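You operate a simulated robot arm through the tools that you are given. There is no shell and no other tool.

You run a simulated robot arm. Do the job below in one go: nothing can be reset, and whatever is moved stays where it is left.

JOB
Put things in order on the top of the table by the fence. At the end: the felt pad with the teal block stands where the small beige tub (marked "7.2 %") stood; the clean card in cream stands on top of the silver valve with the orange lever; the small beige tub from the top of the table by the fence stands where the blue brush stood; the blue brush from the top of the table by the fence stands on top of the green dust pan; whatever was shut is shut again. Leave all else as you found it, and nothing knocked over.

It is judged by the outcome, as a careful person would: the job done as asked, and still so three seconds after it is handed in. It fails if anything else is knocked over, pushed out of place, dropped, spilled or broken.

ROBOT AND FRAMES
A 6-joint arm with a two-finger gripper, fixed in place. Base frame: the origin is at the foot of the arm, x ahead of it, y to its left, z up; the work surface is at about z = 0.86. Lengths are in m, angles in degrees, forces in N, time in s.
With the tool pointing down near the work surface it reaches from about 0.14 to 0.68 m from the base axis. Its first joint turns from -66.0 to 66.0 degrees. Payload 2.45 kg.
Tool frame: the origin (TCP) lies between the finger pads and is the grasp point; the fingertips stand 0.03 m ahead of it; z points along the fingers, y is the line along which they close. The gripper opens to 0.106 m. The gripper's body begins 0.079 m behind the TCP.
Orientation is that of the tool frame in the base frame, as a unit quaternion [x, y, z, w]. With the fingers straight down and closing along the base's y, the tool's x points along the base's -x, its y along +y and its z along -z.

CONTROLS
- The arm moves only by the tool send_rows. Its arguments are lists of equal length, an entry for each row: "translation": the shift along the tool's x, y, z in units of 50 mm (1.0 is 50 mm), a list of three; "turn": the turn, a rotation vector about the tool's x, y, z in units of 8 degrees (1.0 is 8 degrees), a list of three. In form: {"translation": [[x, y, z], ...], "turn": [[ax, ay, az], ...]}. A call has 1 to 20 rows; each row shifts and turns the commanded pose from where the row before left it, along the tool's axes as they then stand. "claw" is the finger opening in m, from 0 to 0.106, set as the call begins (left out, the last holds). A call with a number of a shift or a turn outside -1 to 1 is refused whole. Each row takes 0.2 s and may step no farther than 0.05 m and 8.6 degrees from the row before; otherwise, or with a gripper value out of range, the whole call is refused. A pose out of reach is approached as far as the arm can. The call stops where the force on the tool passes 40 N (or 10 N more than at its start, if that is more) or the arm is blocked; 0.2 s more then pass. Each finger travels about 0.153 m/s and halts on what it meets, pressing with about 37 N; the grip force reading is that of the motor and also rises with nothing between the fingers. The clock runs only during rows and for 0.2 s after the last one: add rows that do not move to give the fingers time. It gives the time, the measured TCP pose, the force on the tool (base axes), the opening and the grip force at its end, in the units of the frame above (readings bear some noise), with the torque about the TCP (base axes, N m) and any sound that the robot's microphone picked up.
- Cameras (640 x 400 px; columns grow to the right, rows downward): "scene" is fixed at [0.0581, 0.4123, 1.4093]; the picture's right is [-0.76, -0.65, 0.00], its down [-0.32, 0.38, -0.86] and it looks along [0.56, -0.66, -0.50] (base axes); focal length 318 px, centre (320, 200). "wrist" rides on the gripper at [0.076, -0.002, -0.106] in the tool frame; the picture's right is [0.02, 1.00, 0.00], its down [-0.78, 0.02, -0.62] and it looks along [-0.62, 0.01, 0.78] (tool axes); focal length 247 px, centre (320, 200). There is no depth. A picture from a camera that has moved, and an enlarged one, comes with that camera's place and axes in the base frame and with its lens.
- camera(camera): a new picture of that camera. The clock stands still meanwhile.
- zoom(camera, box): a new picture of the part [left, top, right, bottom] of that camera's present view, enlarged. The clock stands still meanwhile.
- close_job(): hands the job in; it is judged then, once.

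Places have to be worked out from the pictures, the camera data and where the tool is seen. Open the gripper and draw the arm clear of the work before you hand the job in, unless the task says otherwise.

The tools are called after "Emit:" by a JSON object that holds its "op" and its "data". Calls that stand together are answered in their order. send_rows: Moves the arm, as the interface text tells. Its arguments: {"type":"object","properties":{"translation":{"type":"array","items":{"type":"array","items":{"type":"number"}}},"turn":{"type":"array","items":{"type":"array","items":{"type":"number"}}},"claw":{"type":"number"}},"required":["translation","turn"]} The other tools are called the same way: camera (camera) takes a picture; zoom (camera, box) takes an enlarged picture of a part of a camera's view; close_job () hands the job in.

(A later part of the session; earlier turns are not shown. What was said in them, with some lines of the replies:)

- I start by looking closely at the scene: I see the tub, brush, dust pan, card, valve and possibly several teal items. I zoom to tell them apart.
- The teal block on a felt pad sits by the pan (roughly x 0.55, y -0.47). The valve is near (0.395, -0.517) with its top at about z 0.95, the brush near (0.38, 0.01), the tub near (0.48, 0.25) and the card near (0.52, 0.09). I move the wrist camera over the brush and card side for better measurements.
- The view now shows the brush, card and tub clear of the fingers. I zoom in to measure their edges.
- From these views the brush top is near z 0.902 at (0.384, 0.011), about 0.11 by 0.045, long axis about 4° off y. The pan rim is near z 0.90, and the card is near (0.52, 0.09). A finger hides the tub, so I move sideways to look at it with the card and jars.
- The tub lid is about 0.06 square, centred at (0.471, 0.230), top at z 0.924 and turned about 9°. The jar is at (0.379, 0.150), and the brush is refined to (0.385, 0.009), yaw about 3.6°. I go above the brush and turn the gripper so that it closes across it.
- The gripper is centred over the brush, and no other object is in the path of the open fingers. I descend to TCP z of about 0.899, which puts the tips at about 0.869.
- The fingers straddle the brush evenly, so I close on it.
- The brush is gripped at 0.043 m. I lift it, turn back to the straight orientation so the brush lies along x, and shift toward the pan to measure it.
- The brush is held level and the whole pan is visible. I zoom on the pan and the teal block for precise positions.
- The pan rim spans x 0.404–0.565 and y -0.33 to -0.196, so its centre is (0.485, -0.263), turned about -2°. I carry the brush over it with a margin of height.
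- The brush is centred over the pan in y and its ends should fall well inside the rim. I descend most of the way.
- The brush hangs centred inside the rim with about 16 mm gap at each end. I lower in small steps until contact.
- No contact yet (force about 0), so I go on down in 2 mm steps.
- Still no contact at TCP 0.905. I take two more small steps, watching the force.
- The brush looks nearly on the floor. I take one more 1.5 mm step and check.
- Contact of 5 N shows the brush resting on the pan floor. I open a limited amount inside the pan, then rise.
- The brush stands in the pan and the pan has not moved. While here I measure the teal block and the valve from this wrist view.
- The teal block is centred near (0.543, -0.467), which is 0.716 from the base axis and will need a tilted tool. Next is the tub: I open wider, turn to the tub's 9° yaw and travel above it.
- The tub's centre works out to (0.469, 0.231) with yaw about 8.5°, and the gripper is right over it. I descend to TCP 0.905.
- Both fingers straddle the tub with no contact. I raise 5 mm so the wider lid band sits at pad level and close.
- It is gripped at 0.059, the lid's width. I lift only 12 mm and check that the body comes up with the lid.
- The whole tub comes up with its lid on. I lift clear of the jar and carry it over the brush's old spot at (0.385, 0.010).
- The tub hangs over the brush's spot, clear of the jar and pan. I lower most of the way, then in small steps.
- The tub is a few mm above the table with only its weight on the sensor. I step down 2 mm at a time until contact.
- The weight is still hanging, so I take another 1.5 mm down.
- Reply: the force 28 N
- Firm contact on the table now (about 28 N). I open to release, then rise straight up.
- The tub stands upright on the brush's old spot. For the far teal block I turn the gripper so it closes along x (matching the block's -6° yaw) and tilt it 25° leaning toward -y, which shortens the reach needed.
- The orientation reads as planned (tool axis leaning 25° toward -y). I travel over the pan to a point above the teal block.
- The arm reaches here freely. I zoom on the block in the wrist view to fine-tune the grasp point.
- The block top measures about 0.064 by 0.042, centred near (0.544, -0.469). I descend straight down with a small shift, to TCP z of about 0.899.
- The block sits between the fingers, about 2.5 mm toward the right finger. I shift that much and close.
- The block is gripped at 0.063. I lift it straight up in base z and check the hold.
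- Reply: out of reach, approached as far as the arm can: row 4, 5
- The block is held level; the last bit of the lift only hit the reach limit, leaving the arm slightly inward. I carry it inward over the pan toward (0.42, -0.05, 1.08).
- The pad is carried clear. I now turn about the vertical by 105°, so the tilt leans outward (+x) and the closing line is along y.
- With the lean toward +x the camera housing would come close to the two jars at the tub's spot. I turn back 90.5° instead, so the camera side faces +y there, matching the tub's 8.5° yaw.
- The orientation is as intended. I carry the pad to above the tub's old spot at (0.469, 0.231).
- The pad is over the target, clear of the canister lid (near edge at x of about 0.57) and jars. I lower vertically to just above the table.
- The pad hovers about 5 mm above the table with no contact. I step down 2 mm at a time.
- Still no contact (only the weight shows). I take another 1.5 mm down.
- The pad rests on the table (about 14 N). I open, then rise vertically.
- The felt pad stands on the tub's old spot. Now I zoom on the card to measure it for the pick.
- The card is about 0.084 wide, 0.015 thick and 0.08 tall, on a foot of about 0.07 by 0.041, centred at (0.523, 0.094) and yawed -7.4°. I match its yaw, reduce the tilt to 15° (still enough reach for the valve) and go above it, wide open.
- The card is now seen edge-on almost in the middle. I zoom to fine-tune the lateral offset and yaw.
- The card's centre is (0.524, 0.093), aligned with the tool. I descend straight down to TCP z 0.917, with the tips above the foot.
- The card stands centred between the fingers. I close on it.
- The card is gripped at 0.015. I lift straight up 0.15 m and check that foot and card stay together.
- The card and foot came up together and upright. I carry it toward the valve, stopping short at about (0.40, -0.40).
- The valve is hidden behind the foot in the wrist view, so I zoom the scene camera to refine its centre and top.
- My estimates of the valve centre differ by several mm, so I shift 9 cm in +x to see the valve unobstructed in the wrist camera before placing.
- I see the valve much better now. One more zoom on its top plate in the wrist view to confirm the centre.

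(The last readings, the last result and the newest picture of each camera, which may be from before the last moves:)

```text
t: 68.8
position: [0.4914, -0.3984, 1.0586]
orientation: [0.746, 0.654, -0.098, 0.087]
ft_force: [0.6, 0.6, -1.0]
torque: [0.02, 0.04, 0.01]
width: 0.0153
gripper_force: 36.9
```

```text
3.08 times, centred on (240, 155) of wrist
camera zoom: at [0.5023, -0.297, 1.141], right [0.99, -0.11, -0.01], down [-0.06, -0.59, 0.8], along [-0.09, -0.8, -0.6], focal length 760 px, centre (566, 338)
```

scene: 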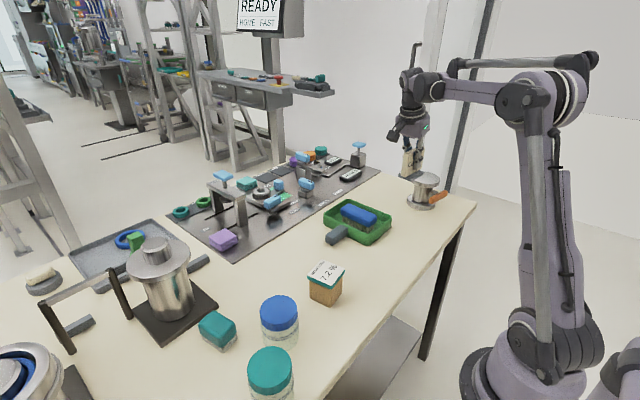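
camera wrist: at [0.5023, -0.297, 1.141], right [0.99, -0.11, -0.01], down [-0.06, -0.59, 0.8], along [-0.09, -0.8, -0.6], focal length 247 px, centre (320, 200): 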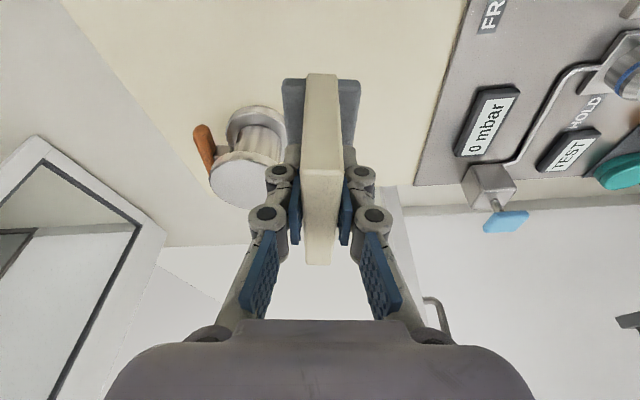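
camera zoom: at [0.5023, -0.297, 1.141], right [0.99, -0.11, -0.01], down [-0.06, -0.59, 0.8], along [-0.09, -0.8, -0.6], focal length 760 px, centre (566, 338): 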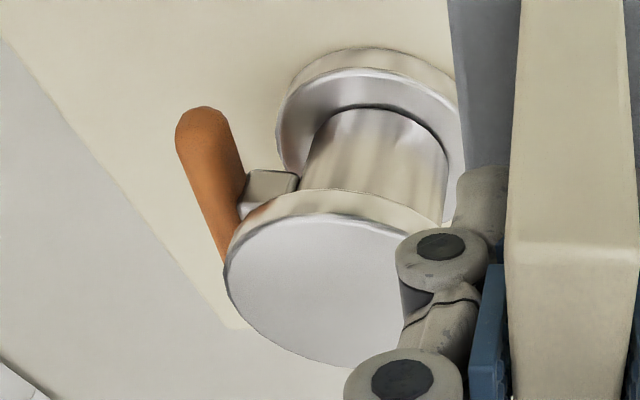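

Combining the views, the valve's centre is about (0.394, -0.5135), top z about 0.956 and plate radius 0.0476. I move the card over it with about 2.5 cm clearance.

Emit:
{"op": "send_rows", "data": {"translation": [[-0.587, -0.402, 0.2535], [-0.587, -0.402, 0.2535], [-0.587, -0.402, 0.2535], [-0.587, -0.402, 0.2535], [0, 0, 0]], "turn": [[0, 0, 0], [0, 0, 0], [0, 0, 0], [0, 0, 0], [0, 0, 0]]}}

Emit:
{"op": "zoom", "data": {"camera": "scene", "box": [375, 140, 475, 215]}}

Emit:
{"op": "camera", "data": {"camera": "wrist"}}

Emit:
{"op": "camera", "data": {"camera": "scene"}}

```text
t: 70.0
position: [0.3941, -0.515, 1.0413]
orientation: [0.745, 0.655, -0.098, 0.086]
ft_force: [-0.1, -0.1, -0.7]
torque: [-0.03, 0.01, -0.02]
width: 0.0149
gripper_force: 36.9
```

```text
5.33 times, centred on (425, 178) of scene
camera zoom: at [0.0581, 0.4123, 1.4093], right [-0.76, -0.65, 0.0], down [-0.32, 0.38, -0.86], along [0.56, -0.66, -0.5], focal length 1698 px, centre (-240, 320)
```

zoom: 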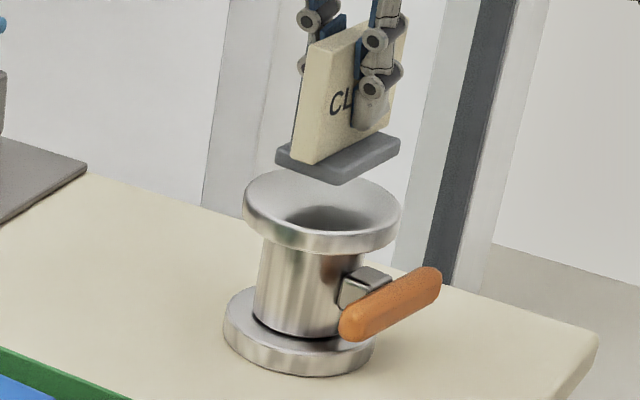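

```text
taken
camera wrist: at [0.4058, -0.4127, 1.1227], right [0.99, -0.11, -0.01], down [-0.06, -0.59, 0.8], along [-0.09, -0.8, -0.6], focal length 247 px, centre (320, 200)
```

wrist: 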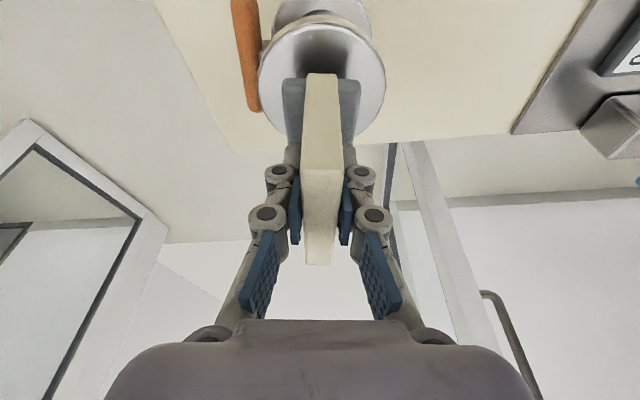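

```text
taken
```

scene: 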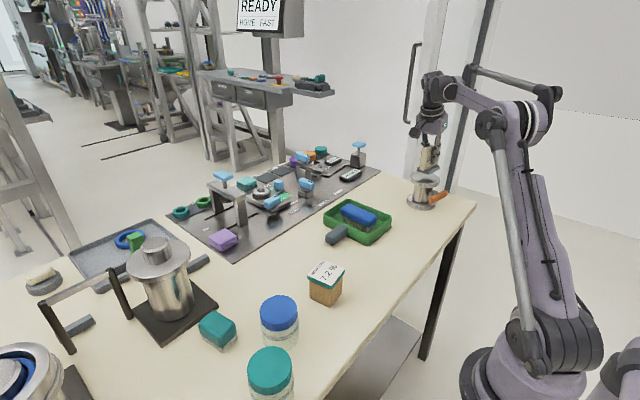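

Laterally the foot is centred on the plate in the wrist view. The scene view suggests the plate centre is some mm more toward +y, so I zoom on the wrist view to check along the card's length.

Emit:
{"op": "zoom", "data": {"camera": "wrist", "box": [230, 0, 420, 150]}}

Emit:
{"op": "zoom", "data": {"camera": "scene", "box": [390, 150, 460, 205]}}

```text
2.67 times, centred on (325, 75) of wrist
camera zoom: at [0.4058, -0.4127, 1.1227], right [0.99, -0.11, -0.01], down [-0.06, -0.59, 0.8], along [-0.09, -0.8, -0.6], focal length 659 px, centre (307, 533)
```

zoom: 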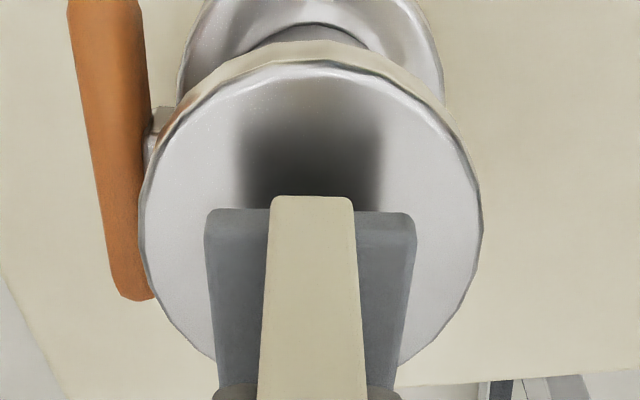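

```text
7.27 times, centred on (425, 178) of scene
camera zoom: at [0.0581, 0.4123, 1.4093], right [-0.76, -0.65, 0.0], down [-0.32, 0.38, -0.86], along [0.56, -0.66, -0.5], focal length 2316 px, centre (-444, 364)
```

zoom: 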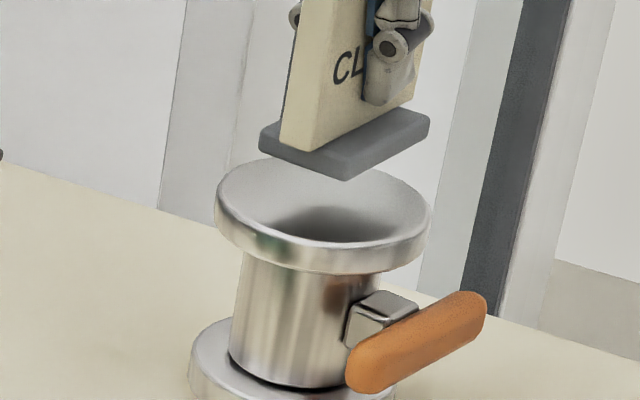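

Wrist and scene estimates disagree by a few mm along the card's length. I lower until the foot is just above the plate so that parallax vanishes, then compare directly.

Emit:
{"op": "send_rows", "data": {"translation": [[0.0311, 0, 0.1159], [0.0311, 0, 0.1159], [0.0155, 0, 0.058], [0, 0, 0]], "turn": [[0, 0, 0], [0, 0, 0], [0, 0, 0], [0, 0, 0]]}}

Emit:
{"op": "zoom", "data": {"camera": "scene", "box": [390, 150, 460, 205]}}

Emit:
{"op": "zoom", "data": {"camera": "wrist", "box": [230, 0, 420, 150]}}

```text
t: 71.0
position: [0.394, -0.5139, 1.0263]
orientation: [0.745, 0.654, -0.098, 0.086]
ft_force: [0.3, 0.4, -1.3]
torque: [-0.01, -0.02, -0.02]
width: 0.0149
gripper_force: 36.9
```

```text
7.27 times, centred on (425, 178) of scene
camera zoom: at [0.0581, 0.4123, 1.4093], right [-0.76, -0.65, 0.0], down [-0.32, 0.38, -0.86], along [0.56, -0.66, -0.5], focal length 2316 px, centre (-444, 364)
```

zoom: 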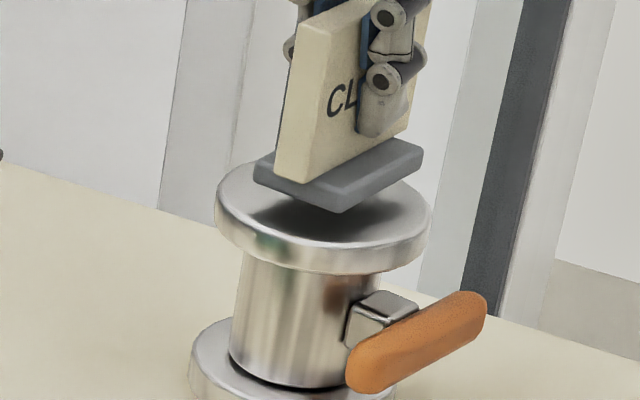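

```text
2.67 times, centred on (325, 75) of wrist
camera zoom: at [0.4057, -0.4119, 1.1081], right [0.99, -0.11, -0.01], down [-0.06, -0.59, 0.8], along [-0.09, -0.8, -0.6], focal length 659 px, centre (307, 533)
```

zoom: 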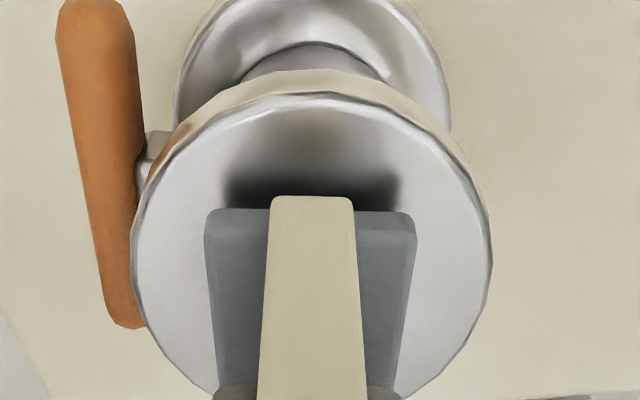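

In the wrist view the foot is centred left to right. Both views indicate the plate's centre lies somewhat further toward +y, so I shift 4 mm that way while lowering 7 mm more, then compare again.

Emit:
{"op": "send_rows", "data": {"translation": [[0.0773, 0, -0.0207], [0.0362, 0, 0.1352], [0, 0, 0]], "turn": [[0, 0, 0], [0, 0, 0], [0, 0, 0]]}}

Emit:
{"op": "zoom", "data": {"camera": "scene", "box": [390, 150, 460, 205]}}

Emit:
{"op": "zoom", "data": {"camera": "wrist", "box": [230, 0, 420, 150]}}

```text
t: 71.8
position: [0.3945, -0.5107, 1.018]
orientation: [0.745, 0.654, -0.098, 0.086]
ft_force: [0.5, 0.3, -1.4]
torque: [0.04, -0.02, 0.01]
width: 0.0151
gripper_force: 36.8
```

```text
7.27 times, centred on (425, 178) of scene
camera zoom: at [0.0581, 0.4123, 1.4093], right [-0.76, -0.65, 0.0], down [-0.32, 0.38, -0.86], along [0.56, -0.66, -0.5], focal length 2316 px, centre (-444, 364)
```

zoom: 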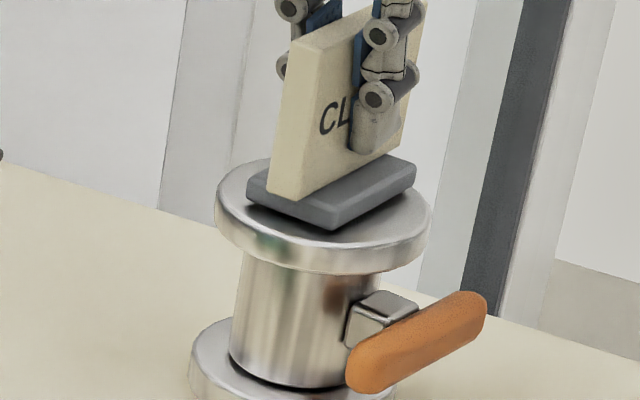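

```text
2.67 times, centred on (325, 75) of wrist
camera zoom: at [0.406, -0.4079, 1.1013], right [0.99, -0.11, -0.01], down [-0.06, -0.59, 0.8], along [-0.09, -0.8, -0.6], focal length 659 px, centre (307, 533)
```

zoom: 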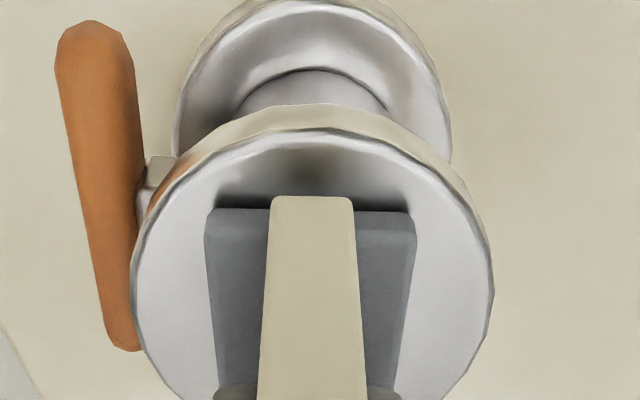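

The foot is nearly concentric with the plate now; the views suggest about 1.5 mm more in +x and 1 mm in +y. I apply that and step down 2 mm, watching the force.

Emit:
{"op": "send_rows", "data": {"translation": [[0.0193, 0.03, -0.0052], [0.0104, 0, 0.0386], [0, 0, 0]], "turn": [[0, 0, 0], [0, 0, 0], [0, 0, 0]]}}

```text
t: 72.6
position: [0.3946, -0.5085, 1.0163]
orientation: [0.745, 0.654, -0.098, 0.086]
ft_force: [0.5, -0.1, 4.4]
torque: [-0.02, 0.02, 0.0]
width: 0.0151
gripper_force: 37.1
```

A first contact of about 4 N at TCP z 1.016. I check the foot's seating in both views before letting go.

Emit:
{"op": "zoom", "data": {"camera": "scene", "box": [390, 150, 460, 205]}}

Emit:
{"op": "zoom", "data": {"camera": "wrist", "box": [230, 0, 420, 150]}}

```text
7.27 times, centred on (425, 178) of scene
camera zoom: at [0.058, 0.4124, 1.4092], right [-0.76, -0.65, 0.0], down [-0.32, 0.38, -0.86], along [0.56, -0.66, -0.5], focal length 2316 px, centre (-444, 364)
```

zoom: 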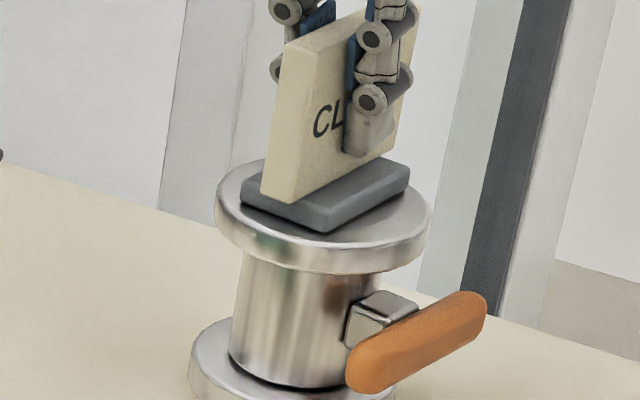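

```text
2.67 times, centred on (325, 75) of wrist
camera zoom: at [0.4081, -0.4068, 1.0997], right [0.99, -0.11, -0.01], down [-0.06, -0.59, 0.8], along [-0.09, -0.8, -0.6], focal length 659 px, centre (307, 533)
```

zoom: 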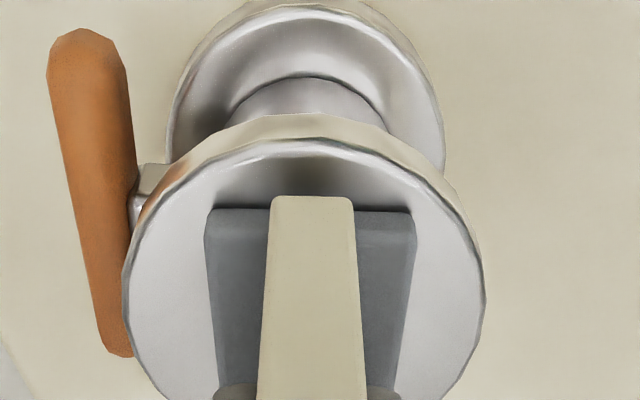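

The foot sits flat on the plate, with all its corners well inside the rim. I open moderately, wait, then back off along the tool axis.

Emit:
{"op": "send_rows", "data": {"translation": [[0, 0, 0], [0, 0, 0], [0, 0, 0], [0, 0, 0]], "turn": [[0, 0, 0], [0, 0, 0], [0, 0, 0], [0, 0, 0]], "claw": 0.055}}

Emit:
{"op": "zoom", "data": {"camera": "scene", "box": [390, 140, 460, 205]}}

Emit:
{"op": "camera", "data": {"camera": "wrist"}}

```text
t: 73.6
position: [0.3967, -0.5094, 1.0175]
orientation: [0.745, 0.654, -0.098, 0.086]
ft_force: [-0.9, -0.4, -0.3]
torque: [0.02, 0.0, -0.04]
width: 0.0552
gripper_force: 0.0
```

```text
6.15 times, centred on (425, 172) of scene
camera zoom: at [0.0581, 0.4123, 1.4093], right [-0.76, -0.65, 0.0], down [-0.32, 0.38, -0.86], along [0.56, -0.66, -0.5], focal length 1959 px, centre (-326, 369)
```

zoom: 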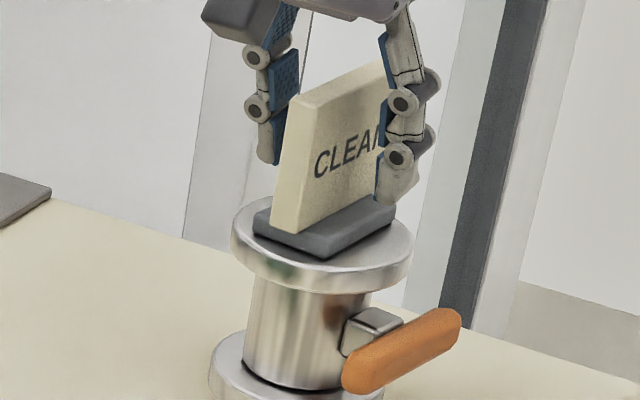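

```text
taken
camera wrist: at [0.4081, -0.4069, 1.0995], right [0.99, -0.11, -0.01], down [-0.06, -0.59, 0.8], along [-0.09, -0.8, -0.6], focal length 247 px, centre (320, 200)
```

wrist: 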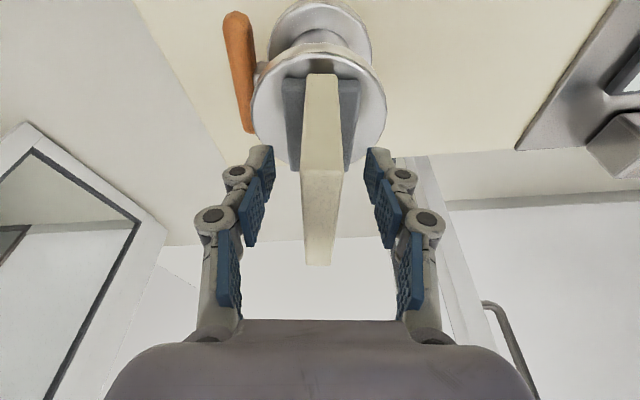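

The card stands freely upright on the valve with the fingers clear on both sides. I retreat slowly along the tool axis, up and inward.

Emit:
{"op": "send_rows", "data": {"translation": [[0, 0, -0.2], [0, 0, -0.4], [0, 0, -0.6], [0, 0, -0.8], [0, 0, -0.4], [0, 0, 0]], "turn": [[0, 0, 0], [0, 0, 0], [0, 0, 0], [0, 0, 0], [0, 0, 0], [0, 0, 0]]}}

Emit:
{"op": "camera", "data": {"camera": "scene"}}

Emit:
{"op": "camera", "data": {"camera": "wrist"}}

```text
t: 75.0
position: [0.3988, -0.4784, 1.132]
orientation: [0.744, 0.655, -0.098, 0.086]
ft_force: [-0.1, 0.9, 0.4]
torque: [0.01, 0.0, -0.04]
width: 0.0553
gripper_force: 0.0
```

```text
taken
```

scene: 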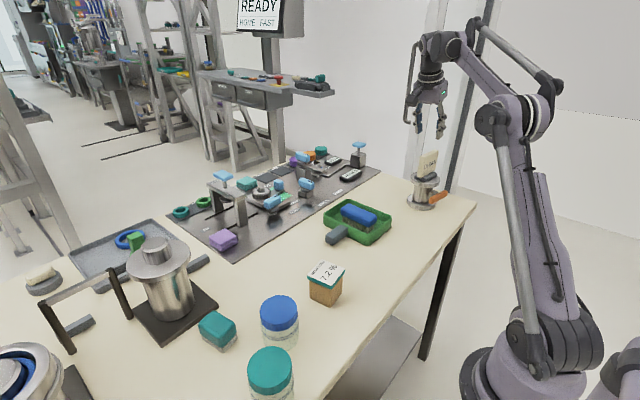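

```text
taken
camera wrist: at [0.411, -0.3757, 1.2155], right [0.99, -0.11, -0.01], down [-0.06, -0.59, 0.8], along [-0.09, -0.8, -0.6], focal length 247 px, centre (320, 200)
```

wrist: 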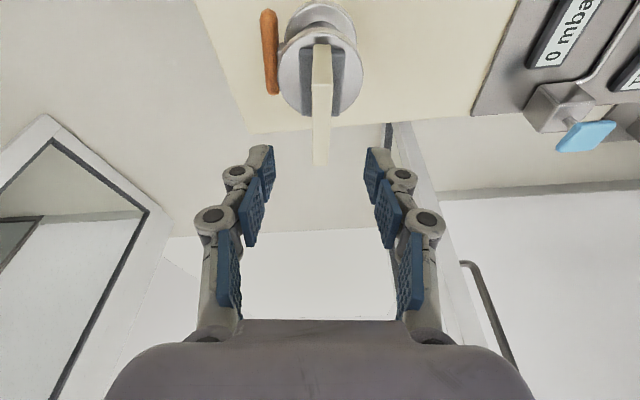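

The card stands on the valve and the gripper is above and clear of it. I draw the arm back inward to near the start position, then inspect everything.

Emit:
{"op": "send_rows", "data": {"translation": [[0.692, -0.42, -0.304], [0.692, -0.42, -0.304], [0.692, -0.42, -0.304], [0.692, -0.42, -0.304], [0.692, -0.42, -0.304], [0.692, -0.42, -0.304], [0.692, -0.42, -0.304], [0.692, -0.42, -0.304], [0, 0, 0]], "turn": [[0, 0, 0], [0, 0, 0], [0, 0, 0], [0, 0, 0], [0, 0, 0], [0, 0, 0], [0, 0, 0], [0, 0, 0], [0, 0, 0]], "claw": 0.1}}

Emit:
{"op": "camera", "data": {"camera": "scene"}}

Emit:
{"op": "zoom", "data": {"camera": "scene", "box": [310, 130, 470, 250]}}

Emit:
{"op": "zoom", "data": {"camera": "scene", "box": [120, 220, 360, 390]}}

```text
t: 77.0
position: [0.2723, -0.1597, 1.1781]
orientation: [0.746, 0.654, -0.097, 0.085]
ft_force: [-0.6, -0.3, -0.6]
torque: [-0.02, 0.01, 0.03]
width: 0.0999
gripper_force: 0.2
```

```text
taken
```

scene: 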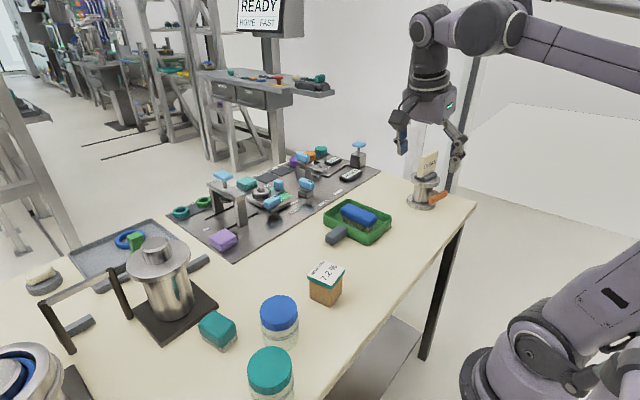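

```text
3.33 times, centred on (390, 190) of scene
camera zoom: at [0.0581, 0.4124, 1.4093], right [-0.76, -0.65, 0.0], down [-0.32, 0.38, -0.86], along [0.56, -0.66, -0.5], focal length 1061 px, centre (87, 233)
```

zoom: 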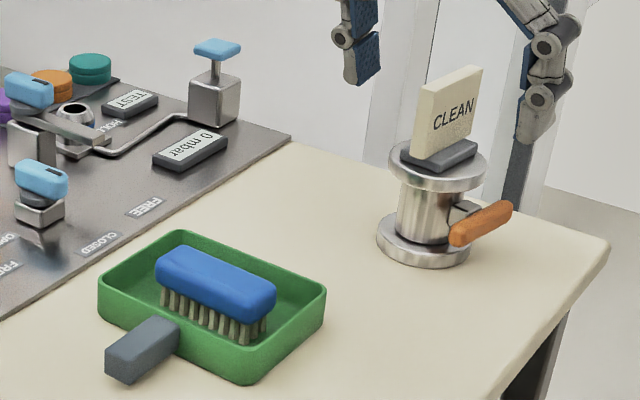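

```text
2.35 times, centred on (240, 305) of scene
camera zoom: at [0.0581, 0.4124, 1.4093], right [-0.76, -0.65, 0.0], down [-0.32, 0.38, -0.86], along [0.56, -0.66, -0.5], focal length 749 px, centre (508, -47)
```

zoom: 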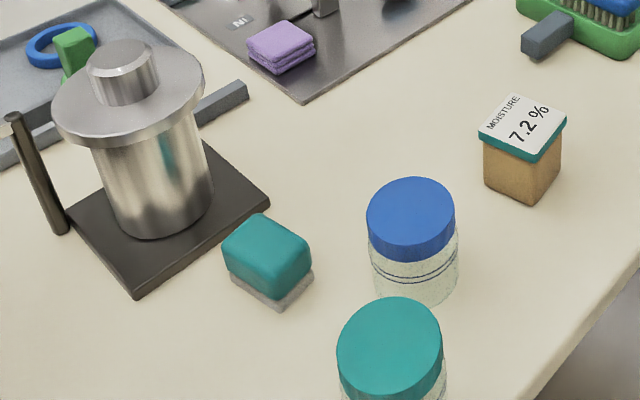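

All four items are placed: the brush in the pan, the tub (lid on) on the brush's spot, the felt pad on the tub's spot, and the card upright on the valve. Everything else is undisturbed and the arm is clear with the gripper open, so I hand the job in.

Emit:
{"op": "close_job", "data": {}}

```text
The job is handed in.
```

The job is handed in, and the last pictures showed all four items standing where you asked:

- **Blue brush:** it stands inside the green dust pan, resting on the pan floor. I took "on top of" the pan to mean in it.
- **Beige tub ("7.2 %"):** it stands where the brush stood, with its lid still on.
- **Felt pad with the teal block:** it stands where the tub stood, turned about 15° from its old angle.
- **Cream card:** it stands upright on the silver valve, and its foot is fully on the plate. The centring may be off by a couple of millimetres.

Nothing had to be opened, so there was nothing to shut again. Nothing else looked moved or knocked over. The arm is back near its starting place with the gripper open.
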